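You operate a simulated robot arm through the tools that you are given. There is no shell and no other tool. Be economical: measure what you need, move in short steps, check, and stop when the job is done.

Carry out the task below with a simulated two-armed robot. There is one attempt and no reset: what you move stays moved.

JOB
On the worktop under the window, fold the napkin in half, so that its two long edges meet.

It is judged by the outcome, as a careful person would: the job done as asked, and still so three seconds after it is handed in. It fails if anything else is knocked over, pushed out of place, dropped, spilled or broken. Flat cloth is picked up by pressing the open fingertips on it (5 to 10 N) and closing them slowly along it; thin cloth reads only 2 to 8 mm in the jaws.

ROBOT AND FRAMES
Two 7-joint arms with two-finger parallel grippers on one trunk, on a base that drives. Base frame: it is fixed to the floor where the robot stands at the start and does not move with it; the origin is under the middle of the robot, x ahead of it, y to its left, z up; the surface under the hand at the start is at about z = 0.86. Units: m, rad, N and s.
The left shoulder is at the start at [0.07, 0.163, 1.17], the right one opposite. With the tool pointing down near the work surface each hand reaches from about 0.4 to 0.88 m from the robot's upright axis, wherever it stands, measured 20 degrees to its own side. Places, roughly: worktop under the window [0.7, -0.1, 0.9]. Payload 3.43 kg a hand.
The tool frame of a hand sits at the grasp point between the pads (the TCP): z along the fingers, y along the line on which they close. The tips reach 0.034 m beyond it. The gripper opens to 0.128 m. The fingers are 0.024 m wide and 0.012 m thick; the gripper's body (0.048 by 0.13 m) begins 0.096 m behind the TCP.
Orientation is that of the tool frame in the base frame, as [roll, pitch, yaw] about the fixed x, y, z axes, in that order (R = Rz(yaw) Ry(pitch) Rx(roll)). With the fingers straight down and closing along the base's y, the tool's x points along the base's -x, its y along +y and its z along -z.

CONTROLS
- The arms move only by the tool step_arm. It takes "left_deltas", "right_deltas" or both (then of equal length, played together; a hand with none holds still); each is text: rows parted by semicolons, each of 6 numbers parted by spaces: the shift along the tool's x, y, z in m, then the turn, a rotation vector about the tool's x, y, z in rad. In form: tx ty tz wx wy wz; .... A call has 1 to 8 rows; each row is the pose to reach, as a shift and turn from the pose commanded when the call began, along the tool's axes at that moment. "left_fingers" and "right_fingers" are, for a hand that has rows, the gripper command, from -1 (shut) to 1 (fully open), values between in proportion, set as the call begins (left out, the last holds). A row lasts 0.2 s, in which the tool goes at most 0.05 m and 0.15 rad; a call with a longer step from one row to the next is refused whole, and so is a gripper value outside its range. Where a pose cannot be reached the arm comes as near as it can. A force on the tool above 40 N (or 10 N above the force at the start of the call, whichever is more), or a blocked arm, ends the call early, and 0.2 s more pass. The fingers move at their own pace (about 0.153 m/s each) and stop on an object; they squeeze with about 40 N. The grip force told is the motor's: it shows also when the fingers shut on nothing. Time passes only in rows, and 0.2 s behind the last, so rows that repeat a pose let the fingers close. It gives the time, the measured TCP pose, the force on the tool (base axes), the opening and the grip force at its end, in the units of the frame above (readings bear some noise), with the torque about the TCP (base axes, N m) and any sound that the robot's microphone picked up, and new pictures: "show" is both (left out), scene, wrist or none (wrist: the cameras of the hands that moved).
- Cameras (640 x 400 px; columns grow to the right, rows downward): "scene" is now at [0.1352, -0.0047, 1.3895]; the picture's right is [-0.03, -1.00, -0.00], its down [-0.66, 0.02, -0.76] and it looks along [0.75, -0.03, -0.66] (base axes); focal length 245 px, centre (320, 200). "left" rides on the left gripper at [0.076, 0.011, -0.16] in its tool frame; the picture's right is [-0.15, 0.99, 0.00], its down [-0.88, -0.13, -0.46] and it looks along [-0.45, -0.07, 0.89] (tool axes); focal length 234 px, centre (320, 200). "right" rides on the right gripper at [0.076, -0.011, -0.16] in its tool frame; the picture's right is [0.15, 0.99, 0.00], its down [-0.88, 0.13, -0.46] and it looks along [-0.45, 0.07, 0.89] (tool axes); focal length 234 px, centre (320, 200). There is no depth. A picture from a camera that has moved, and an enlarged one, comes with that camera's place and axes in the base frame and with its lens.
- raise_lower(by): slides the trunk up (or, below 0, down) by that many m; the arms and the scene camera ride with it, the base frame stays. It gives what a move gives, with no picture.
- base_move(legs): drives the robot by 1 to 6 legs, each [ahead, left, turn to the left] in m, m and rad, along the robot's own axes; the way and the turn of a leg run together, so that a leg with both is an arc; at most 1.5 m and 3.142 rad a leg. The arms and the cameras ride along, it lands a little off, and it stops where it bumps. It gives what a move gives, and a new picture of the scene camera.
- aim_head(pan, tilt): turns the head with the scene camera to pan (to the left, within 1.501 rad either way) and tilt (down, from -0.506 to 1.204), counted from straight ahead of the robot. It gives what a move gives, and a new picture of the scene camera.
- inspect(camera, box): a new picture of the part [left, top, right, bottom] of that camera's present view, enlarged. The clock stands still meanwhile.
- hand_in(): hands the job in; it is judged then, once.

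Go step by step. Nothing tells you exact positions but the pictures and the camera data: compare them with the known pose of the tool, close in by small moves and look again before you grip or let go. The budget is 120 turns and 260 pictures, counting those below and the enlarged ones. Unless the task says otherwise, let go and move clear before handing in, and close with one line.

The tools are called as name(argument=value, ...) on one line, values as JSON. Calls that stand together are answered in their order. step_arm: Moves the arms, as the interface text tells. Its arguments: {"type":"object","properties":{"left_deltas":{"type":"string"},"left_fingers":{"type":"number"},"right_deltas":{"type":"string"},"right_fingers":{"type":"number"},"show":{"type":"string","enum":["both","scene","wrist","none"]}},"required":[]} The other tools are called the same way: raise_lower (by) slides the trunk up or down; base_move (legs) drives the base; aim_head (pan, tilt) turns the head that bears the scene camera; inspect (camera, box) takes an enlarged picture of a part of a camera's view; hand_in () hands the job in.

At the start:

```text
t: 0.0
left_tool_pos: [0.7206, 0.051, 1.0039]
left_orientation: [-3.14, 0.0, -3.141]
left_force: [0.0, 0.1, 0.1]
left_moment: [0.0, -0.02, -0.04]
left_opening: 0.1282
left_finger_force: 0.0
right_tool_pos: [0.409, -0.3886, 1.067]
right_orientation: [3.141, -0.002, 3.141]
right_force: [0.3, 0.4, -0.1]
right_moment: [0.01, 0.0, 0.0]
right_opening: 0.1278
right_finger_force: 0.0
trunk travel left (down, up): [-0.65, 0.29]
robot x, y, heading: [-0.0007, -0.0018, 0.001]
head pan, tilt: [-0.035, 0.714]
```

scene: 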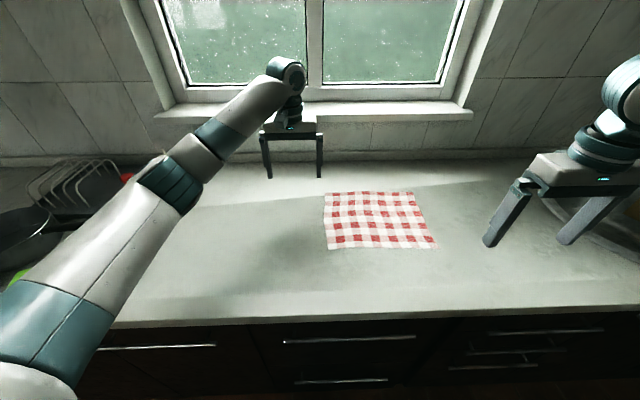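
right: 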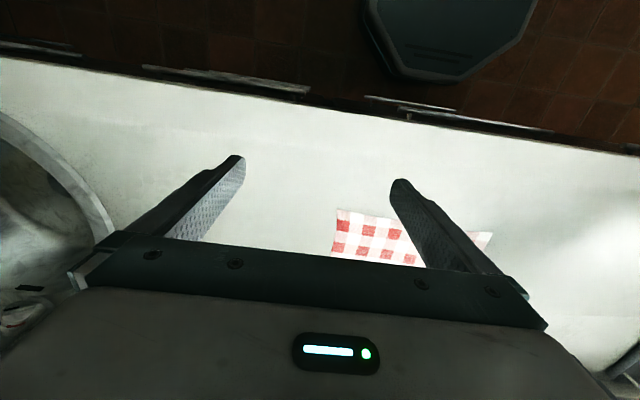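
left: 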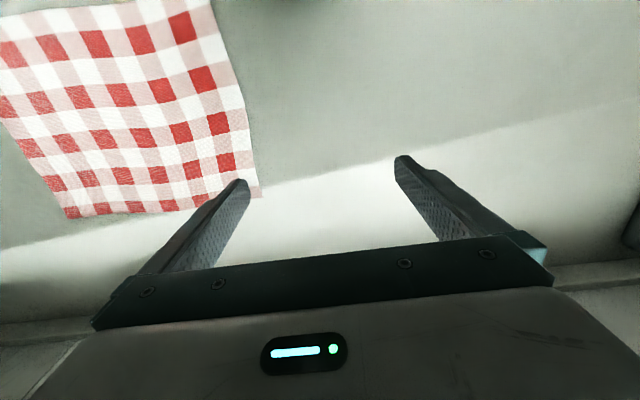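

The napkin lies at about x 0.53–0.77, y −0.34…−0.045, with its long edges along y. I'll centre the robot on it by driving right, so that both hands can take the back edge and fold it towards me.

base_move(legs=[[0, -0.19, 0]])

inspect(camera="scene", box=[160, 120, 480, 320])

```text
t: 1.6
left_tool_pos: [0.7203, -0.1433, 1.0026]
left_orientation: [3.141, -0.001, 3.135]
left_force: [-1.3, 0.7, -0.1]
left_moment: [-0.02, -0.03, 0.0]
left_opening: 0.128
left_finger_force: 0.1
right_tool_pos: [0.4047, -0.5805, 1.0681]
right_orientation: [3.14, 0.0, 3.134]
right_force: [0.2, -0.2, -0.2]
right_moment: [-0.01, 0.0, 0.03]
right_opening: 0.128
right_finger_force: 0.1
trunk travel left (down, up): [-0.65, 0.29]
robot x, y, heading: [0.0016, -0.1895, -0.005]
head pan, tilt: [-0.035, 0.714]
camera scene: at [0.1344, -0.195, 1.3895], right [-0.04, -1.0, 0.0], down [-0.66, 0.03, -0.76], along [0.75, -0.03, -0.66], focal length 245 px, centre (320, 200)
```

scene: 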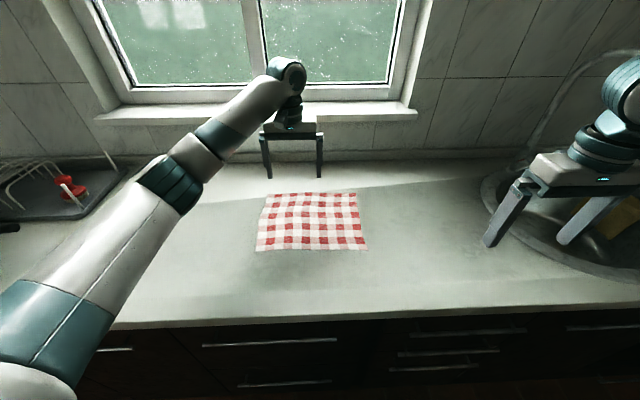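

```text
2.00 times, centred on (320, 220) of scene
camera zoom: at [0.1344, -0.195, 1.3895], right [-0.04, -1.0, 0.0], down [-0.66, 0.03, -0.76], along [0.75, -0.03, -0.66], focal length 490 px, centre (320, 160)
```

zoom: 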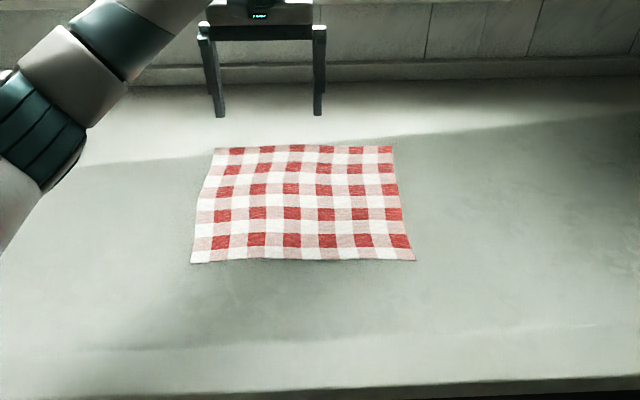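

The napkin's corners come out at about x 0.537–0.777, y −0.043…−0.340. I'll bring both hands above the back edge near its corners with the fingers partly closed.

step_arm(left_deltas="-.01 .017 .005 0 0 0;-.02 .034 .01 0 0 0;-.03 .051 .02 0 0 0;-.04 .06 .03 0 0 0;-.05 .068 .04 0 0 0;-.05 .068 .05 0 0 0;-.05 .068 .05 0 0 0;-.05 .068 .05 0 0 0", right_deltas="-.03 .0225 0 0 0 0;-.06 .045 0 0 0 0;-.09 .0675 0 0 0 0;-.12 .09 0 0 0 0;-.15 .1125 0 0 0 0;-.18 .135 0 0 0 0;-.21 .1575 0 0 0 0;-.24 .18 0 0 0 0", left_fingers=-0.35, right_fingers=-0.35, show="none")

step_arm(right_deltas="-.025 .018 0.02 0 0 0;-.05 .036 .04 0 0 0;-.075 .054 .06 0 0 0;-.1 .072 .08 0 0 0;-.125 .09 .1 0 0 0;-.125 .09 .105 0 0 0;-.125 .09 .105 0 0 0", left_deltas="0 0 0 0 0 0;0 0 0 0 0 0;0 0 0 0 0 0;0 0 0 0 0 0;0 0 0 0 0 0;0 0 0 0 0 0;0 0 0 0 0 0")

```text
t: 3.4
left_tool_pos: [0.7711, -0.0742, 0.9531]
left_orientation: [-3.14, -0.002, 3.136]
left_force: [-0.1, 1.0, -0.7]
left_moment: [-0.02, 0.04, 0.0]
left_opening: 0.0417
left_finger_force: 0.1
right_tool_pos: [0.6493, -0.3991, 1.0675]
right_orientation: [-3.14, -0.001, 3.134]
right_force: [0.6, 0.8, -0.2]
right_moment: [-0.03, 0.0, 0.0]
right_opening: 0.0416
right_finger_force: 0.1
trunk travel left (down, up): [-0.65, 0.29]
robot x, y, heading: [-0.0019, -0.1892, -0.007]
head pan, tilt: [-0.035, 0.714]
```

```text
t: 5.0
left_tool_pos: [0.7704, -0.0752, 0.9538]
left_orientation: [-3.142, 0.0, 3.133]
left_force: [0.5, 0.2, 0.0]
left_moment: [-0.03, -0.03, -0.01]
left_opening: 0.0417
left_finger_force: 0.1
right_tool_pos: [0.7744, -0.314, 0.9609]
right_orientation: [3.141, 0.001, 3.136]
right_force: [0.2, 0.1, -0.1]
right_moment: [0.02, 0.03, 0.0]
right_opening: 0.0416
right_finger_force: 0.0
trunk travel left (down, up): [-0.65, 0.29]
robot x, y, heading: [0.0006, -0.1898, -0.01]
head pan, tilt: [-0.035, 0.714]
camera scene: at [0.1347, -0.1942, 1.3895], right [-0.04, -1.0, 0.0], down [-0.66, 0.03, -0.76], along [0.75, -0.03, -0.66], focal length 245 px, centre (320, 200)
camera right: at [0.698, -0.3243, 1.1211], right [-0.14, 0.99, 0.0], down [0.88, 0.12, 0.46], along [0.45, 0.06, -0.89], focal length 234 px, centre (320, 200)
camera left: at [0.6942, -0.0639, 1.112], right [0.15, 0.99, 0.0], down [0.88, -0.14, 0.46], along [0.45, -0.07, -0.89], focal length 234 px, centre (320, 200)
```

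scene: 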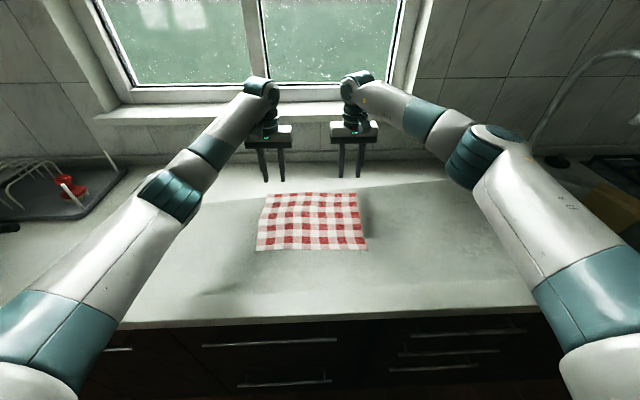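
right: 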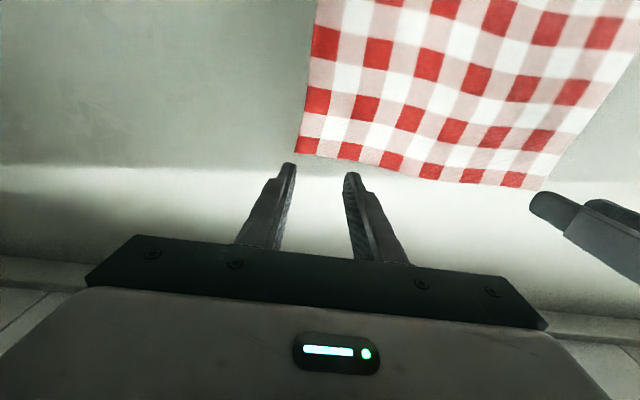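
left: 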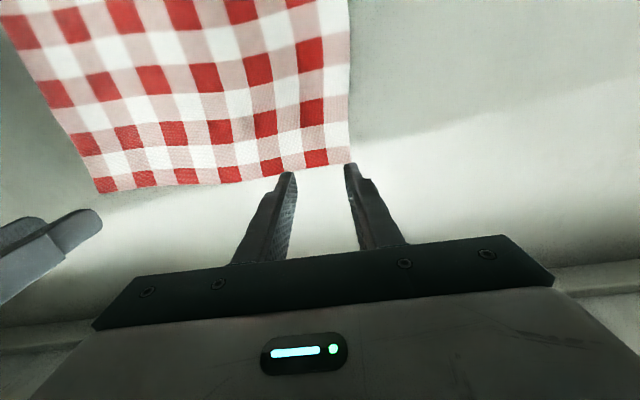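

Corner estimates from the wrist cameras agree with the scene camera: the back edge is at x≈0.778. I'll shift slightly inward and descend to just above the cloth.

step_arm(left_deltas="-.003 -.008 .02 0 0 0;-.003 -.008 .035 0 0 0;-.003 -.008 .045 0 0 0;-.003 -.008 .05 0 0 0;-.003 -.008 .05 0 0 0", right_deltas=".003 .012 .02 0 0 0;.003 .012 .035 0 0 0;.003 .012 .05 0 0 0;.003 .012 .057 0 0 0;.003 .012 .057 0 0 0")

```text
t: 6.2
left_tool_pos: [0.7709, -0.0847, 0.9036]
left_orientation: [3.141, 0.0, 3.136]
left_force: [-0.2, 0.4, -0.3]
left_moment: [0.01, -0.02, -0.03]
left_opening: 0.0418
left_finger_force: 0.1
right_tool_pos: [0.7704, -0.3006, 0.9057]
right_orientation: [-3.141, -0.002, 3.134]
right_force: [0.5, 0.1, -0.1]
right_moment: [0.01, -0.01, 0.0]
right_opening: 0.0416
right_finger_force: 0.1
trunk travel left (down, up): [-0.65, 0.29]
robot x, y, heading: [-0.0002, -0.1876, -0.009]
head pan, tilt: [-0.035, 0.714]
camera scene: at [0.1343, -0.1947, 1.3895], right [-0.04, -1.0, 0.0], down [-0.65, 0.03, -0.76], along [0.75, -0.03, -0.66], focal length 245 px, centre (320, 200)
camera right: at [0.6941, -0.3118, 1.065], right [-0.14, 0.99, 0.0], down [0.88, 0.12, 0.46], along [0.45, 0.06, -0.89], focal length 234 px, centre (320, 200)
camera left: at [0.6959, -0.0723, 1.0626], right [0.15, 0.99, 0.0], down [0.88, -0.14, 0.46], along [0.45, -0.07, -0.89], focal length 234 px, centre (320, 200)
```

scene: 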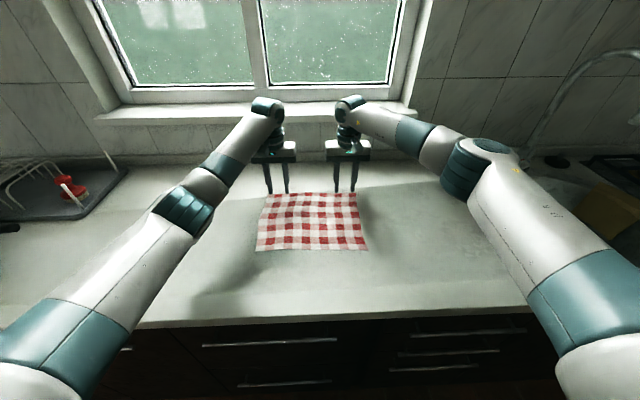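
right: 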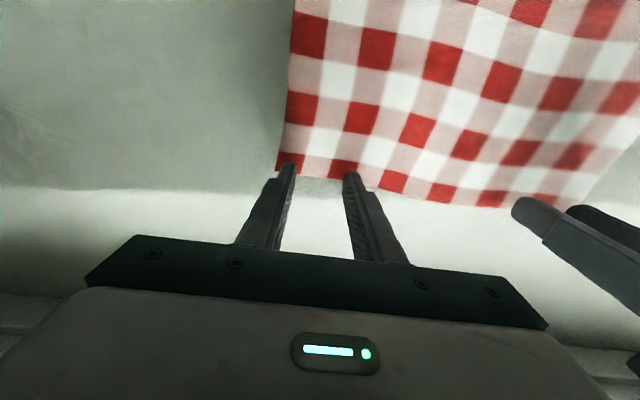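
left: 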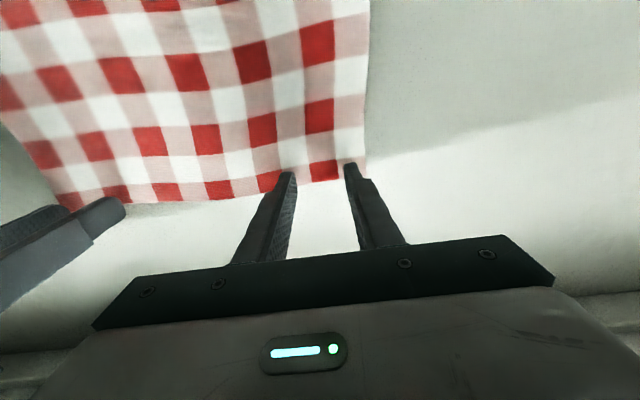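

Both fingertips overlap the back edge by about 1.5 cm. Now I press down gently.

step_arm(left_deltas="0 0 .003 0 0 0;0 0 .006 0 0 0;0 0 .008 0 0 0;0 0 .008 0 0 0", right_deltas="0 0 .003 0 0 0;0 0 .006 0 0 0;0 0 .010 0 0 0;0 0 .010 0 0 0", show="none")

```text
t: 7.2
left_tool_pos: [0.7729, -0.0827, 0.8954]
left_orientation: [-3.141, 0.0, 3.135]
left_force: [0.3, 0.3, 0.7]
left_moment: [-0.01, 0.03, 0.04]
left_opening: 0.0415
left_finger_force: 0.0
right_tool_pos: [0.769, -0.3006, 0.8949]
right_orientation: [-3.142, -0.001, 3.134]
right_force: [-0.5, 1.5, 0.3]
right_moment: [-0.01, -0.07, 0.0]
right_opening: 0.0415
right_finger_force: 0.1
trunk travel left (down, up): [-0.65, 0.29]
robot x, y, heading: [-0.0017, -0.1894, -0.009]
head pan, tilt: [-0.035, 0.714]
```

step_arm(left_deltas="0 0 .001 0 0 0;0 0 .002 0 0 0;0 0 .003 0 0 0;0 0 .003 0 0 0", right_deltas="0 0 .001 0 0 0;0 0 .002 0 0 0;0 0 .003 0 0 0;0 0 .003 0 0 0", show="none")

```text
t: 8.2
left_tool_pos: [0.7725, -0.0838, 0.8954]
left_orientation: [3.14, 0.003, 3.136]
left_force: [2.5, 1.4, 12.7]
left_moment: [0.14, -0.03, -0.04]
left_opening: 0.0418
left_finger_force: 0.0
right_tool_pos: [0.7689, -0.3007, 0.8958]
right_orientation: [3.141, 0.004, 3.134]
right_force: [2.3, 0.5, 10.4]
right_moment: [-0.02, -0.04, 0.01]
right_opening: 0.0416
right_finger_force: 0.2
trunk travel left (down, up): [-0.65, 0.29]
robot x, y, heading: [0.0007, -0.189, -0.006]
head pan, tilt: [-0.035, 0.714]
```

Contact is at TCP z≈0.8955, with 10–13 N on each hand. I'll ease off slightly and close in small stages.

step_arm(left_deltas="0 0 -.001 0 0 0;0 0 -.001 0 0 0", right_deltas="0 0 -.0005 0 0 0;0 0 -.0005 0 0 0", left_fingers=-0.45, right_fingers=-0.45, show="none")

step_arm(left_deltas="0 0 0 0 0 0;0 0 0 0 0 0", right_deltas="0 0 0 0 0 0;0 0 0 0 0 0", left_fingers=-0.6, right_fingers=-0.6, show="wrist")

```text
t: 8.8
left_tool_pos: [0.7712, -0.0826, 0.8946]
left_orientation: [-3.141, 0.0, 3.135]
left_force: [1.7, -0.5, 9.1]
left_moment: [-0.04, -0.04, -0.01]
left_opening: 0.0348
left_finger_force: 0.0
right_tool_pos: [0.7678, -0.3003, 0.8956]
right_orientation: [3.14, 0.003, 3.135]
right_force: [-0.8, 0.7, 12.7]
right_moment: [0.0, 0.08, 0.02]
right_opening: 0.0349
right_finger_force: 0.0
trunk travel left (down, up): [-0.65, 0.29]
robot x, y, heading: [0.0012, -0.1897, -0.008]
head pan, tilt: [-0.035, 0.714]
```

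```text
t: 9.3
left_tool_pos: [0.7709, -0.0839, 0.8947]
left_orientation: [3.141, 0.002, 3.134]
left_force: [0.0, -1.1, 8.6]
left_moment: [-0.03, 0.04, 0.01]
left_opening: 0.0252
left_finger_force: 0.1
right_tool_pos: [0.7676, -0.3001, 0.8953]
right_orientation: [3.141, 0.004, 3.134]
right_force: [0.4, 1.3, 13.7]
right_moment: [0.04, 0.01, 0.0]
right_opening: 0.0252
right_finger_force: 0.2
trunk travel left (down, up): [-0.65, 0.29]
robot x, y, heading: [-0.0027, -0.1911, -0.008]
head pan, tilt: [-0.035, 0.714]
camera right: at [0.692, -0.3122, 1.0543], right [-0.14, 0.99, 0.0], down [0.88, 0.12, 0.46], along [0.45, 0.06, -0.89], focal length 234 px, centre (320, 200)
camera left: at [0.6952, -0.0722, 1.0535], right [0.15, 0.99, 0.0], down [0.88, -0.14, 0.46], along [0.45, -0.07, -0.89], focal length 234 px, centre (320, 200)
```

right: 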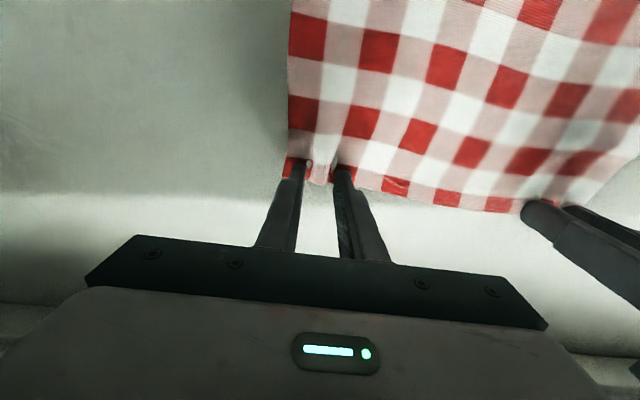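
left: 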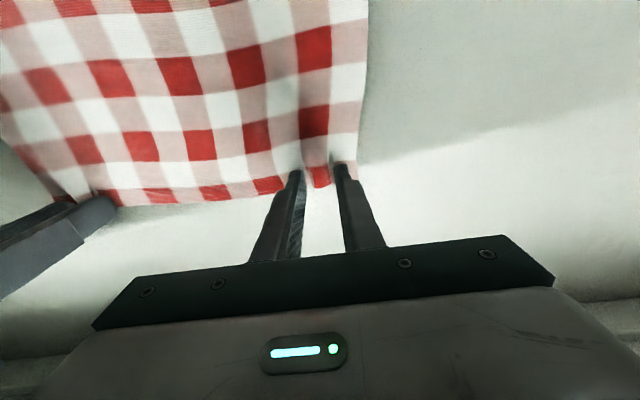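

The cloth is bunching up between the fingers on both sides, so I'll keep closing.

step_arm(left_deltas="0 0 0 0 0 0;0 0 0 0 0 0", right_deltas="0 0 -.0005 0 0 0;0 0 -.0005 0 0 0", left_fingers=-0.75, right_fingers=-0.75, show="none")

step_arm(left_deltas="0 0 0 0 0 0;0 0 0 0 0 0", right_deltas="0 0 0 0 0 0;0 0 0 0 0 0", left_fingers=-0.88, right_fingers=-0.88, show="none")

step_arm(left_deltas="0 0 0 0 0 0;0 0 0 0 0 0;0 0 0 0 0 0", right_deltas="0 0 0 0 0 0;0 0 0 0 0 0;0 0 0 0 0 0", left_fingers=-1, right_fingers=-1, show="wrist")

```text
t: 9.9
left_tool_pos: [0.7722, -0.0844, 0.8957]
left_orientation: [-3.141, 0.004, 3.135]
left_force: [-0.5, -1.0, 6.2]
left_moment: [-0.07, -0.02, 0.01]
left_opening: 0.0161
left_finger_force: 0.2
right_tool_pos: [0.7679, -0.3005, 0.8947]
right_orientation: [3.141, 0.004, 3.134]
right_force: [0.7, 0.6, 17.9]
right_moment: [0.0, 0.05, -0.01]
right_opening: 0.0153
right_finger_force: 0.0
trunk travel left (down, up): [-0.65, 0.29]
robot x, y, heading: [-0.0017, -0.1927, -0.004]
head pan, tilt: [-0.035, 0.714]
```

```text
t: 10.6
left_tool_pos: [0.7711, -0.0836, 0.8941]
left_orientation: [3.14, 0.002, 3.134]
left_force: [0.0, -2.3, 4.6]
left_moment: [-0.05, 0.02, 0.0]
left_opening: 0.0081
left_finger_force: 0.5
right_tool_pos: [0.7684, -0.2992, 0.8948]
right_orientation: [-3.141, 0.003, 3.134]
right_force: [-0.1, 1.6, 19.4]
right_moment: [0.05, 0.03, 0.01]
right_opening: 0.0086
right_finger_force: 0.4
trunk travel left (down, up): [-0.65, 0.29]
robot x, y, heading: [0.0012, -0.1919, -0.005]
head pan, tilt: [-0.035, 0.714]
```

```text
t: 11.3
left_tool_pos: [0.7717, -0.0844, 0.8946]
left_orientation: [-3.139, 0.003, 3.133]
left_force: [-1.5, -7.6, 3.0]
left_moment: [-0.2, -0.02, 0.04]
left_opening: 0.0016
left_finger_force: 36.4
right_tool_pos: [0.768, -0.3001, 0.8956]
right_orientation: [3.141, 0.004, 3.135]
right_force: [-0.1, 7.4, 21.6]
right_moment: [0.18, 0.07, -0.08]
right_opening: 0.0018
right_finger_force: 36.7
trunk travel left (down, up): [-0.65, 0.29]
robot x, y, heading: [-0.002, -0.1899, -0.006]
head pan, tilt: [-0.035, 0.714]
camera right: at [0.6916, -0.3112, 1.0543], right [-0.14, 0.99, 0.0], down [0.88, 0.12, 0.46], along [0.45, 0.06, -0.89], focal length 234 px, centre (320, 200)
camera left: at [0.695, -0.0724, 1.0536], right [0.15, 0.99, 0.0], down [0.88, -0.14, 0.46], along [0.45, -0.07, -0.89], focal length 234 px, centre (320, 200)
```

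right: 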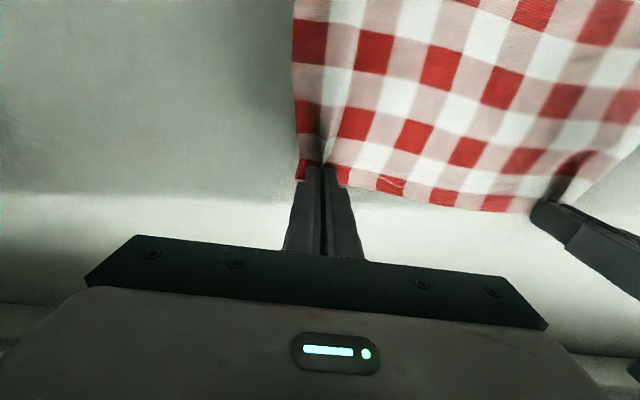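
left: 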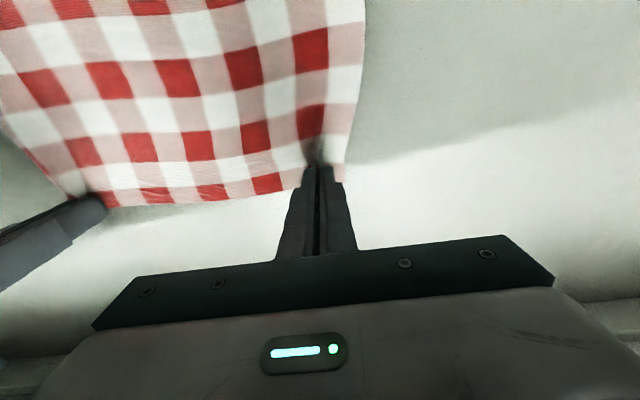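

Both grippers are shut with a little cloth in them (under 2 mm). I'll lift a little to see whether they really hold.

step_arm(left_deltas="0 0 -.01 0 0 0;0 0 -.02 0 0 0;0 0 -.03 0 0 0;0 0 -.04 0 0 0", right_deltas="0 0 -.01 0 0 0;0 0 -.02 0 0 0;0 0 -.03 0 0 0;0 0 -.04 0 0 0")

```text
t: 12.3
left_tool_pos: [0.7727, -0.0842, 0.9355]
left_orientation: [-3.142, 0.001, 3.134]
left_force: [-0.3, -6.7, 0.6]
left_moment: [-0.24, -0.03, 0.03]
left_opening: 0.0015
left_finger_force: 36.0
right_tool_pos: [0.7676, -0.301, 0.9348]
right_orientation: [3.139, 0.0, 3.136]
right_force: [0.5, 6.4, 0.6]
right_moment: [0.24, 0.02, -0.02]
right_opening: 0.0018
right_finger_force: 36.8
trunk travel left (down, up): [-0.65, 0.29]
robot x, y, heading: [-0.0044, -0.1886, -0.007]
head pan, tilt: [-0.035, 0.714]
camera scene: at [0.1338, -0.1946, 1.3895], right [-0.04, -1.0, 0.0], down [-0.65, 0.03, -0.76], along [0.75, -0.03, -0.66], focal length 245 px, centre (320, 200)
camera right: at [0.693, -0.3113, 1.0945], right [-0.14, 0.99, 0.0], down [0.88, 0.12, 0.46], along [0.45, 0.06, -0.89], focal length 234 px, centre (320, 200)
camera left: at [0.6961, -0.073, 1.0932], right [0.15, 0.99, 0.0], down [0.88, -0.14, 0.46], along [0.45, -0.07, -0.89], focal length 234 px, centre (320, 200)
```

scene: 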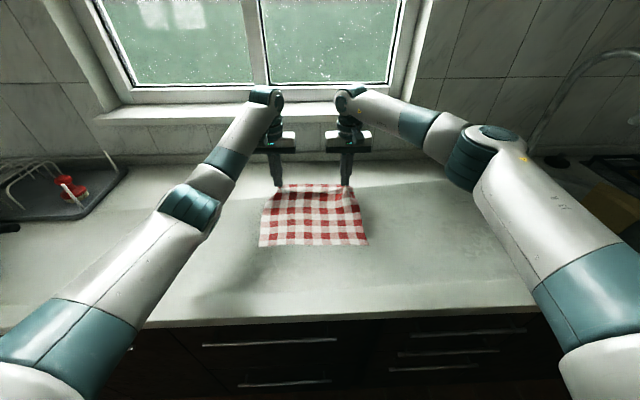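
right: 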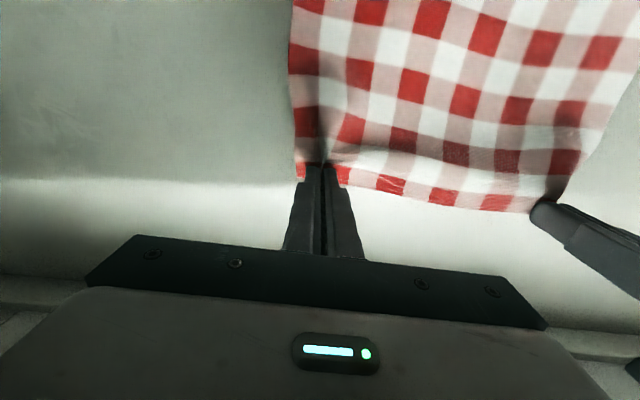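
left: 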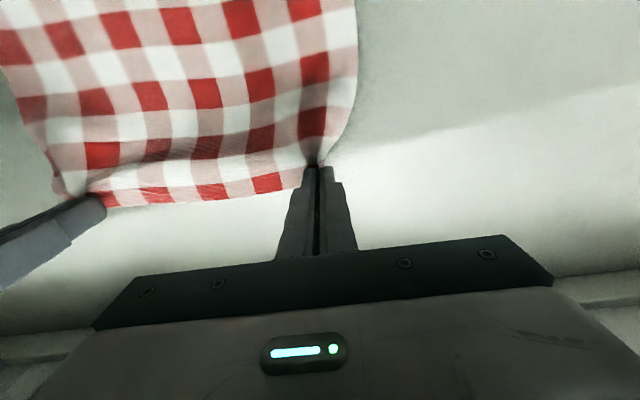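

Both hands hold the edge. I'll relax the sideways tension slightly and start the arc towards the robot, tilting the hands so that the fingers swing forward.

step_arm(left_deltas=".015 -.002 -.024 0 -.05 0;.040 -.004 -.040 0 -.2 0;.063 -.004 -.054 0 -.28 0;.086 -.004 -.065 0 -.35 0;.108 -.004 -.070 0 -.43 0;.129 -.004 -.072 0 -.5 0", right_deltas=".015 .002 -.024 0 -.05 0;.040 .004 -.040 0 -.2 0;.063 .004 -.054 0 -.28 0;.086 .004 -.065 0 -.35 0;.108 .004 -.070 0 -.43 0;.129 .004 -.072 0 -.5 0")

```text
t: 13.8
left_tool_pos: [0.6428, -0.0867, 1.0063]
left_orientation: [3.141, 0.501, 3.134]
left_force: [-0.3, -0.2, 0.1]
left_moment: [-0.02, 0.0, 0.0]
left_opening: 0.0017
left_finger_force: 36.4
right_tool_pos: [0.6378, -0.2954, 1.0059]
right_orientation: [3.141, 0.502, 3.132]
right_force: [0.4, 0.7, -0.2]
right_moment: [0.03, -0.03, 0.01]
right_opening: 0.0018
right_finger_force: 36.8
trunk travel left (down, up): [-0.65, 0.29]
robot x, y, heading: [-0.0005, -0.1923, -0.008]
head pan, tilt: [-0.035, 0.714]
camera scene: at [0.1332, -0.1948, 1.3897], right [-0.04, -1.0, 0.0], down [-0.65, 0.03, -0.76], along [0.76, -0.03, -0.65], focal length 245 px, centre (320, 200)
camera right: at [0.495, -0.3068, 1.1096], right [-0.12, 0.99, -0.07], down [0.55, 0.13, 0.82], along [0.82, 0.06, -0.56], focal length 234 px, centre (320, 200)
camera left: at [0.4979, -0.075, 1.1081], right [0.14, 0.99, 0.07], down [0.55, -0.13, 0.82], along [0.82, -0.07, -0.56], focal length 234 px, centre (320, 200)
```

scene: 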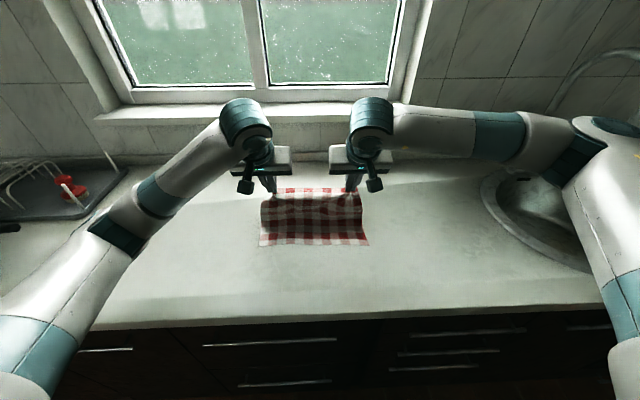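
right: 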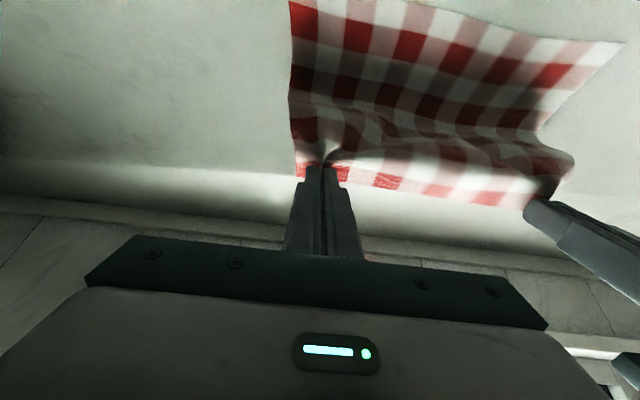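
left: 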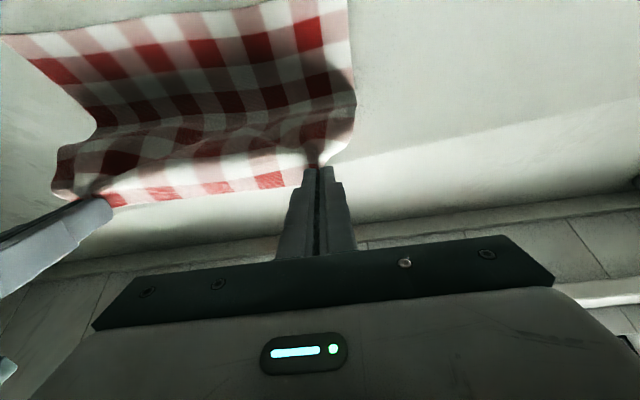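

The cloth is coming up and bulging towards the robot. I'll continue the arc down to the front edge with more tilt, stopping slightly above the lower layer.

step_arm(left_deltas=".0282 0 -.0131 0 -.15 0;.0573 0 -.0196 0 -.3 0;.0864 0 -.0151 0 -.45 0;.1193 0 -.0018 0 -.6 0;.1403 0 .0095 0 -.6 0;.1403 0 .0095 0 -.6 0", right_deltas=".0282 0 -.0131 0 -.15 0;.0573 0 -.0196 0 -.3 0;.0864 0 -.0151 0 -.45 0;.1193 0 -.0018 0 -.6 0;.1403 0 .0095 0 -.6 0;.1403 0 .0095 0 -.6 0")

inspect(camera="scene", box=[220, 150, 420, 275])

```text
t: 15.3
left_tool_pos: [0.5419, -0.0955, 0.9605]
left_orientation: [3.105, 1.173, 3.09]
left_force: [-0.7, -5.4, -1.1]
left_moment: [-0.07, 0.1, -0.19]
left_opening: 0.0017
left_finger_force: 36.0
left hand out of reach, approached as far as the arm can: row 5, 6
right_tool_pos: [0.5195, -0.3079, 0.9305]
right_orientation: [3.111, 1.11, 3.092]
right_force: [0.7, 5.1, 0.2]
right_moment: [0.08, -0.03, 0.15]
right_opening: 0.002
right_finger_force: 36.3
trunk travel left (down, up): [-0.65, 0.29]
robot x, y, heading: [0.0046, -0.1843, -0.023]
head pan, tilt: [-0.035, 0.714]
stopped in row 6 (left hand): the arm was blocked; the commanded pose is now the measured one
camera scene: at [0.1264, -0.2077, 1.3898], right [-0.06, -1.0, -0.01], down [-0.65, 0.05, -0.76], along [0.76, -0.04, -0.65], focal length 245 px, centre (320, 200)
camera right: at [0.3413, -0.3151, 0.9332], right [-0.04, 0.99, -0.12], down [-0.01, 0.12, 0.99], along [1.0, 0.04, 0.01], focal length 234 px, centre (320, 200)
camera left: at [0.3645, -0.0819, 0.9514], right [0.07, 0.99, 0.15], down [-0.08, -0.14, 0.99], along [0.99, -0.09, 0.07], focal length 234 px, centre (320, 200)
```

scene: 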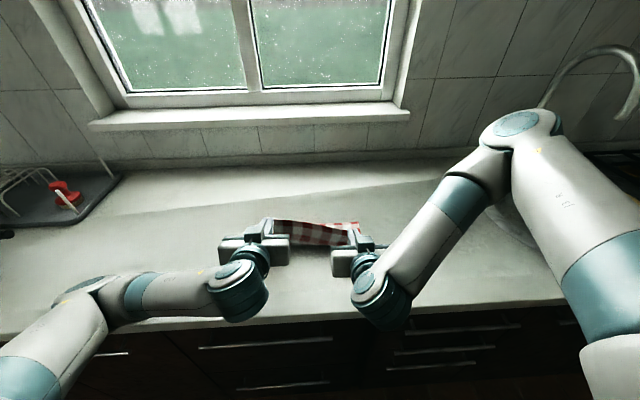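
right: 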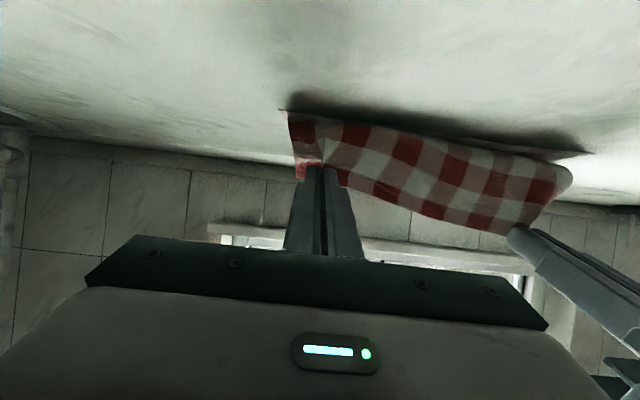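
left: 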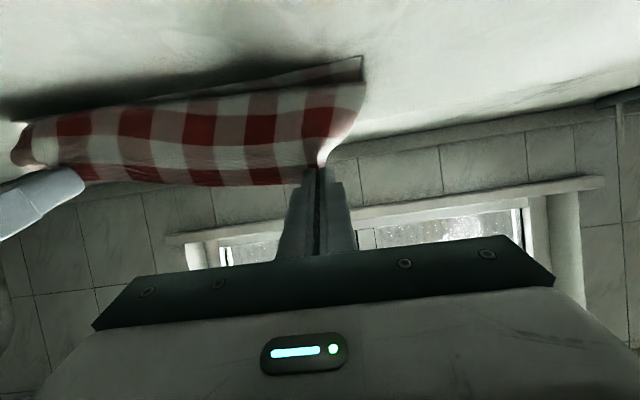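

```text
3.20 times, centred on (320, 212) of scene
camera zoom: at [0.1264, -0.2077, 1.3898], right [-0.06, -1.0, -0.01], down [-0.65, 0.05, -0.76], along [0.76, -0.04, -0.65], focal length 784 px, centre (320, 160)
```

zoom: 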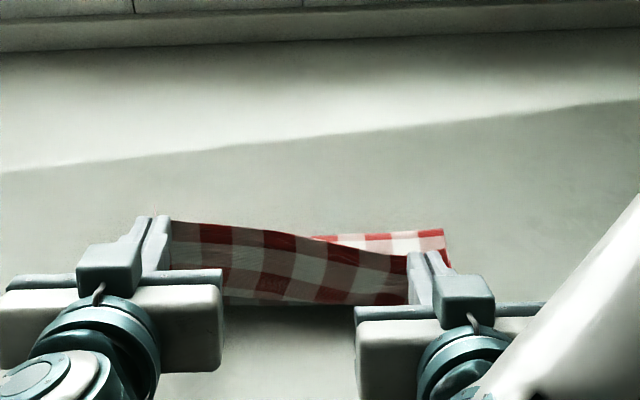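

The fold is nearly over, but the left arm is cramped too close to the robot and nudged the base slightly. I'll ease the hands forward and back the base off by the same amount, which gives the elbows room without dragging the cloth.

step_arm(left_deltas="-.0097 0 .023 0 0 0;-.0194 0 .0461 0 0 0;-.0194 0 .0461 0 0 0", right_deltas="-.0111 0 .0224 0 0 0;-.0222 0 .0448 0 0 0;-.0222 0 .0448 0 0 0", show="none")

base_move(legs=[[-0.05, 0, 0.015]])

```text
t: 16.4
left_tool_pos: [0.6064, -0.0868, 0.9987]
left_orientation: [3.055, 1.244, 3.049]
left_force: [-5.1, -24.8, -8.3]
left_moment: [-0.45, 0.37, -0.8]
left_opening: 0.0015
left_finger_force: 36.4
right_tool_pos: [0.5677, -0.2987, 0.9337]
right_orientation: [3.089, 1.118, 3.088]
right_force: [4.5, 24.1, 8.0]
right_moment: [0.55, -0.32, 0.67]
right_opening: 0.0017
right_finger_force: 36.5
trunk travel left (down, up): [-0.65, 0.29]
robot x, y, heading: [0.0048, -0.182, -0.02]
head pan, tilt: [-0.035, 0.714]
stopped in row 3 (left hand): the arm was blocked; the commanded pose is now the measured one
```

```text
t: 17.3
left_tool_pos: [0.5587, -0.0737, 0.9822]
left_orientation: [3.087, 1.221, 3.096]
left_force: [-4.5, -27.1, -7.2]
left_moment: [-0.44, 0.33, -0.76]
left_opening: 0.0015
left_finger_force: 36.8
right_tool_pos: [0.5255, -0.2881, 0.9249]
right_orientation: [3.118, 1.105, 3.124]
right_force: [4.6, 25.7, 7.1]
right_moment: [0.63, -0.27, 0.81]
right_opening: 0.0016
right_finger_force: 36.3
trunk travel left (down, up): [-0.65, 0.29]
robot x, y, heading: [-0.0529, -0.1894, -0.004]
head pan, tilt: [-0.035, 0.714]
camera scene: at [0.087, -0.196, 1.3875], right [-0.04, -1.0, 0.0], down [-0.66, 0.03, -0.75], along [0.75, -0.03, -0.66], focal length 245 px, centre (320, 200)
```

scene: 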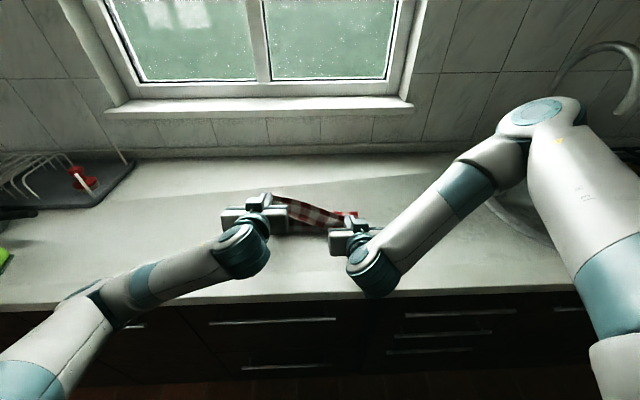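

There's about 27 N of cloth tension because the left hand has ridden up; its forearm seems to be leaning on the counter edge. I'll ease the left hand down and inward with less tilt.

step_arm(left_deltas=".005 -.006 -.006 0 .13 0;.015 -.012 -.010 0 .26 0;.026 -.012 -.0125 0 .37 0;.0363 -.012 -.0125 0 .37 0")

```text
t: 18.3
left_tool_pos: [0.5322, -0.0815, 0.955]
left_orientation: [3.118, 0.851, 3.134]
left_force: [-0.7, 0.0, 0.4]
left_moment: [0.02, 0.03, 0.01]
left_opening: 0.0017
left_finger_force: 36.6
right_tool_pos: [0.5238, -0.285, 0.9281]
right_orientation: [3.126, 1.107, 3.13]
right_force: [0.8, -0.3, 0.1]
right_moment: [0.02, 0.0, 0.02]
right_opening: 0.0016
right_finger_force: 36.2
trunk travel left (down, up): [-0.65, 0.29]
robot x, y, heading: [-0.0497, -0.1878, -0.008]
head pan, tilt: [-0.035, 0.714]
camera scene: at [0.085, -0.1923, 1.3896], right [-0.04, -1.0, 0.0], down [-0.65, 0.03, -0.76], along [0.75, -0.03, -0.66], focal length 245 px, centre (320, 200)
camera left: at [0.3617, -0.073, 1.0012], right [0.09, 0.99, 0.13], down [0.24, -0.14, 0.96], along [0.97, -0.05, -0.25], focal length 234 px, centre (320, 200)
```

scene: 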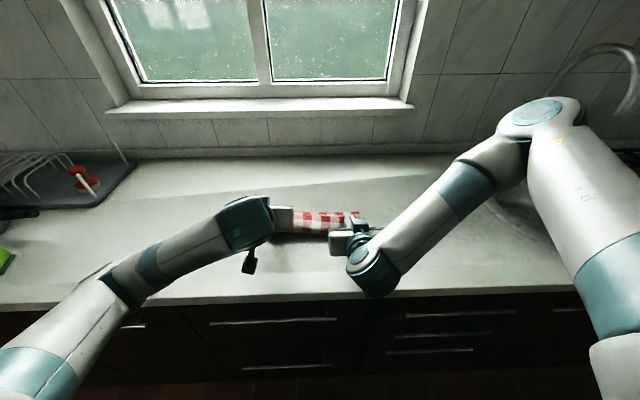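
left: 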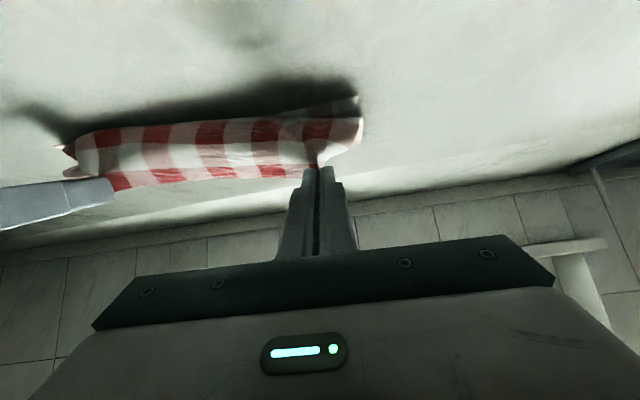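

inspect(camera="left", box=[0, 60, 400, 260])

inspect(camera="right", box=[200, 60, 640, 280])

inspect(camera="scene", box=[240, 180, 400, 280])

```text
1.60 times, centred on (200, 160) of left
camera zoom: at [0.3617, -0.073, 1.0012], right [0.09, 0.99, 0.13], down [0.24, -0.14, 0.96], along [0.97, -0.05, -0.25], focal length 375 px, centre (512, 264)
```

zoom: 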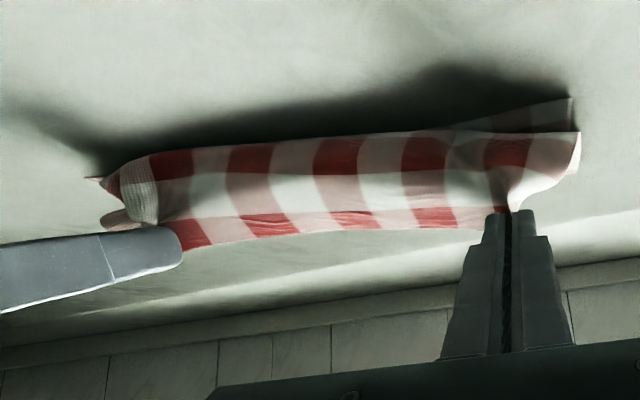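

```text
1.45 times, centred on (420, 170) of right
camera zoom: at [0.3478, -0.2983, 0.9308], right [-0.07, 0.99, -0.12], down [-0.01, 0.12, 0.99], along [1.0, 0.07, 0.0], focal length 341 px, centre (174, 244)
```

zoom: 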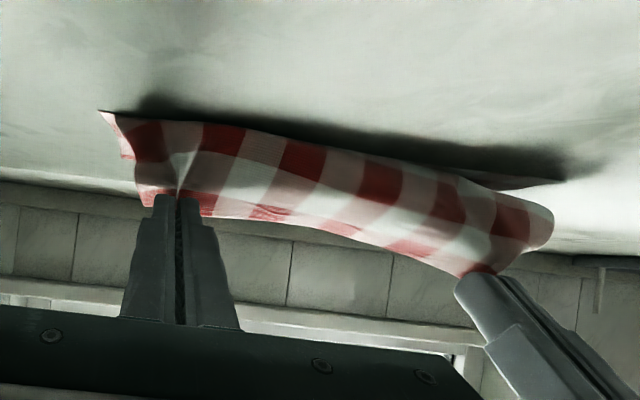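

```text
4.00 times, centred on (320, 230) of scene
camera zoom: at [0.085, -0.1923, 1.3896], right [-0.04, -1.0, 0.0], down [-0.65, 0.03, -0.76], along [0.75, -0.03, -0.66], focal length 980 px, centre (320, 80)
```

zoom: 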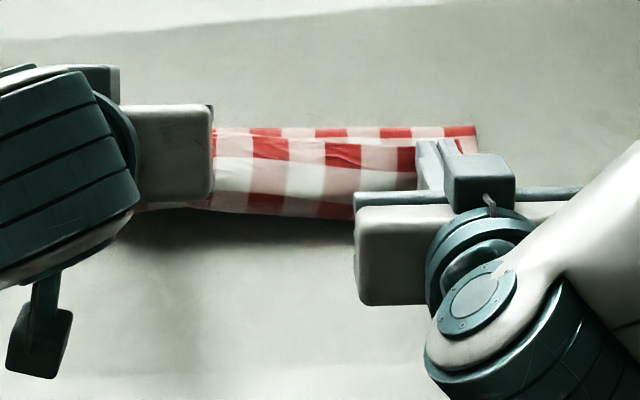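

The top sheet has slack that bulges towards the robot. I'll move the hands forward and raise the trunk to straighten the sheet and give the arms room, then lay it down again.

step_arm(left_deltas="-.0158 0 .018 0 0 0;-.0316 0 .0361 0 0 0;-.0316 0 .0361 0 0 0", right_deltas="-.017 0 .0205 0 0 0;-.034 0 .0411 0 0 0;-.034 0 .0411 0 0 0", show="none")

raise_lower(by=0.04)

inspect(camera="right", box=[200, 0, 640, 280])

inspect(camera="scene", box=[200, 150, 440, 300])

```text
t: 19.1
left_tool_pos: [0.5803, -0.0796, 0.955]
left_orientation: [3.117, 0.853, 3.134]
left_force: [-0.6, 0.1, 0.3]
left_moment: [0.06, 0.02, -0.01]
left_opening: 0.0014
left_finger_force: 36.2
right_tool_pos: [0.5768, -0.2871, 0.9412]
right_orientation: [3.125, 1.106, 3.13]
right_force: [0.3, 0.4, -0.6]
right_moment: [0.01, -0.04, 0.02]
right_opening: 0.0014
right_finger_force: 36.7
trunk travel left (down, up): [-0.65, 0.29]
robot x, y, heading: [-0.0485, -0.186, -0.0]
head pan, tilt: [-0.035, 0.714]
```

```text
t: 19.9
left_tool_pos: [0.581, -0.0805, 0.9924]
left_orientation: [3.12, 0.85, 3.134]
left_force: [0.4, 0.0, -0.1]
left_moment: [0.02, -0.04, -0.02]
left_opening: 0.0016
left_finger_force: 36.3
right_tool_pos: [0.5792, -0.2869, 0.9788]
right_orientation: [3.128, 1.105, 3.131]
right_force: [0.6, 0.3, -0.5]
right_moment: [0.0, 0.02, 0.02]
right_opening: 0.0019
right_finger_force: 36.2
trunk travel left (down, up): [-0.69, 0.25]
robot x, y, heading: [-0.0479, -0.1886, -0.004]
head pan, tilt: [-0.035, 0.714]
```

```text
1.43 times, centred on (420, 140) of right
camera zoom: at [0.4016, -0.2999, 0.982], right [-0.07, 0.99, -0.12], down [-0.01, 0.12, 0.99], along [1.0, 0.07, 0.0], focal length 334 px, centre (177, 286)
```

zoom: 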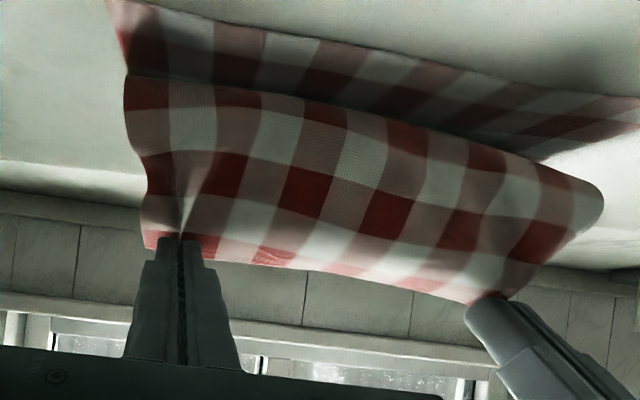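

```text
2.67 times, centred on (320, 225) of scene
camera zoom: at [0.0863, -0.1914, 1.4294], right [-0.04, -1.0, 0.0], down [-0.66, 0.02, -0.75], along [0.75, -0.03, -0.66], focal length 653 px, centre (320, 133)
```

zoom: 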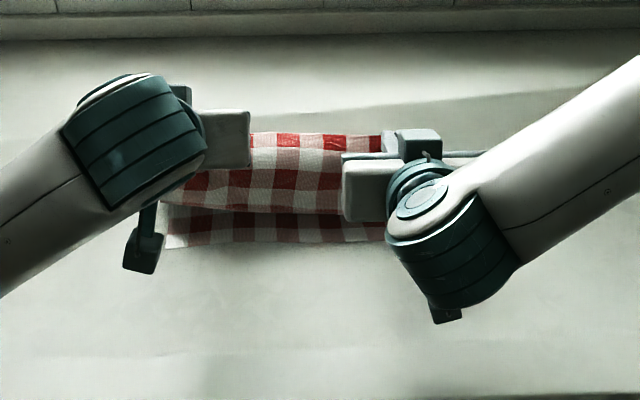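

Now the picture is clear: the lower half still lies flat with its front edge at x≈0.547, and the top half hangs from the hands. I'll tilt both hands closer to horizontal at this height, so the edge faces up before I lay it over.

step_arm(left_deltas=".005 0 0 0 -.14 0;.010 0 -.001 0 -.28 0;.015 0 -.001 0 -.42 0;.0204 0 -.0014 0 -.55 0;.0204 0 -.0014 0 -.55 0", right_deltas=".0016 0 -.003 0 -.08 0;.003 0 -.006 0 -.15 0;.005 0 -.008 0 -.22 0;.0064 0 -.011 0 -.295 0;.0064 0 -.011 0 -.295 0")

```text
t: 21.1
left_tool_pos: [0.5677, -0.0819, 0.9783]
left_orientation: [3.042, 1.4, 3.048]
left_force: [-0.4, -0.3, -0.2]
left_moment: [0.02, -0.02, 0.01]
left_opening: 0.0017
left_finger_force: 36.9
right_tool_pos: [0.5576, -0.2598, 0.9945]
right_orientation: [3.112, 1.395, 3.101]
right_force: [1.0, 0.6, 0.3]
right_moment: [-0.01, 0.02, 0.04]
right_opening: 0.0019
right_finger_force: 36.4
right hand out of reach, approached as far as the arm can: row 2, 3, 4, 5
trunk travel left (down, up): [-0.69, 0.25]
robot x, y, heading: [-0.0511, -0.1892, -0.002]
head pan, tilt: [-0.035, 0.714]
camera scene: at [0.0859, -0.1928, 1.4295], right [-0.04, -1.0, 0.0], down [-0.66, 0.03, -0.75], along [0.75, -0.03, -0.66], focal length 245 px, centre (320, 200)
camera right: at [0.3869, -0.2695, 0.9478], right [-0.01, 0.99, -0.14], down [-0.29, 0.13, 0.95], along [0.96, 0.05, 0.29], focal length 234 px, centre (320, 200)
camera left: at [0.3966, -0.0708, 0.9301], right [0.02, 0.99, 0.16], down [-0.3, -0.15, 0.94], along [0.95, -0.06, 0.29], focal length 234 px, centre (320, 200)
```

scene: 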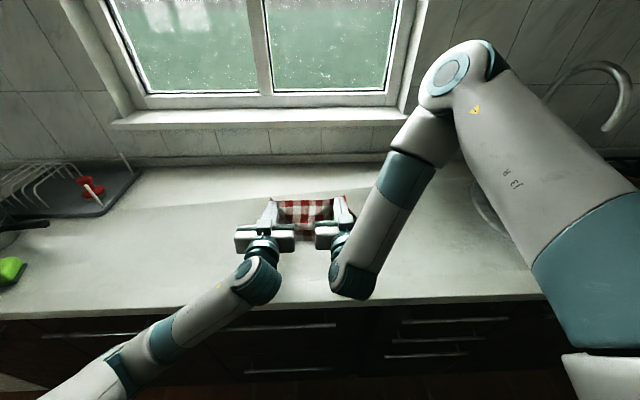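
right: 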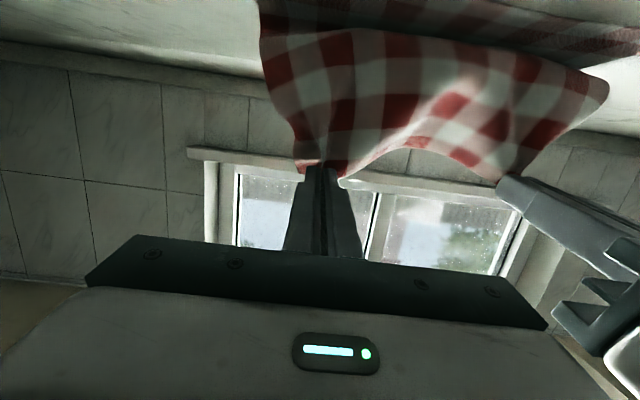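
left: 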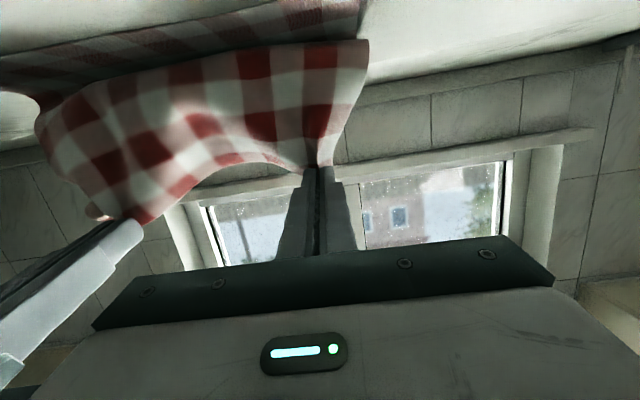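

The left hand manages the tilt, but the right arm can't reach at this angle and drifted inward. I'll bring the right hand back out with slightly less tilt.

step_arm(right_deltas=".003 -.01 .004 0 .1 0;.006 -.02 .008 0 .195 0;.0081 -.03 .0123 0 .195 0;.0081 -.03 .0123 0 .195 0")

inspect(camera="scene", box=[220, 160, 420, 285])

```text
t: 22.1
left_tool_pos: [0.5669, -0.0795, 0.9796]
left_orientation: [3.049, 1.399, 3.061]
left_force: [-0.2, -0.6, 0.0]
left_moment: [0.02, 0.03, -0.01]
left_opening: 0.0017
left_finger_force: 36.5
right_tool_pos: [0.5683, -0.287, 0.9839]
right_orientation: [3.123, 1.205, 3.127]
right_force: [0.1, -0.8, -0.2]
right_moment: [0.0, 0.01, 0.02]
right_opening: 0.002
right_finger_force: 36.0
trunk travel left (down, up): [-0.69, 0.25]
robot x, y, heading: [-0.0503, -0.1867, -0.001]
head pan, tilt: [-0.035, 0.714]
camera scene: at [0.0852, -0.1913, 1.4296], right [-0.04, -1.0, 0.0], down [-0.66, 0.02, -0.76], along [0.75, -0.03, -0.66], focal length 245 px, centre (320, 200)
camera right: at [0.3923, -0.2995, 0.9699], right [-0.06, 0.99, -0.13], down [-0.11, 0.12, 0.99], along [0.99, 0.07, 0.1], focal length 234 px, centre (320, 200)
```

scene: 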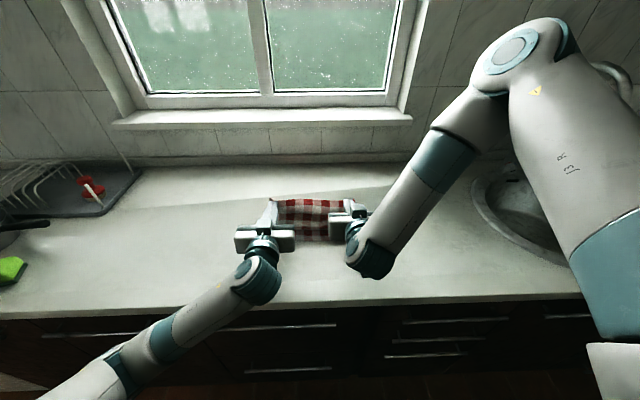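
right: 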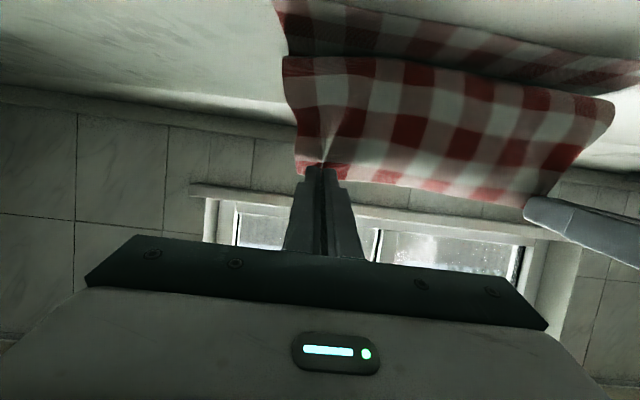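

```text
3.20 times, centred on (320, 222) of scene
camera zoom: at [0.0852, -0.1913, 1.4296], right [-0.04, -1.0, 0.0], down [-0.66, 0.02, -0.76], along [0.75, -0.03, -0.66], focal length 784 px, centre (320, 128)
```

zoom: 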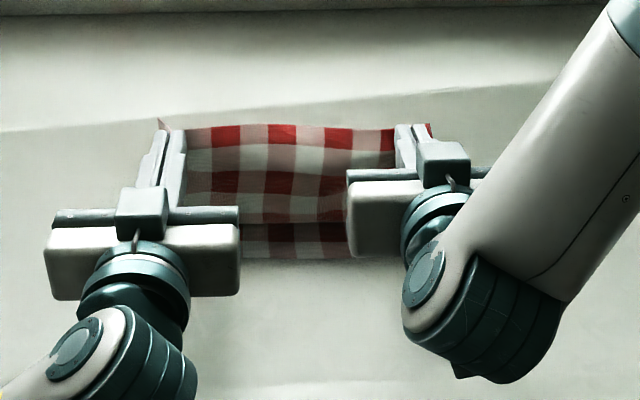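

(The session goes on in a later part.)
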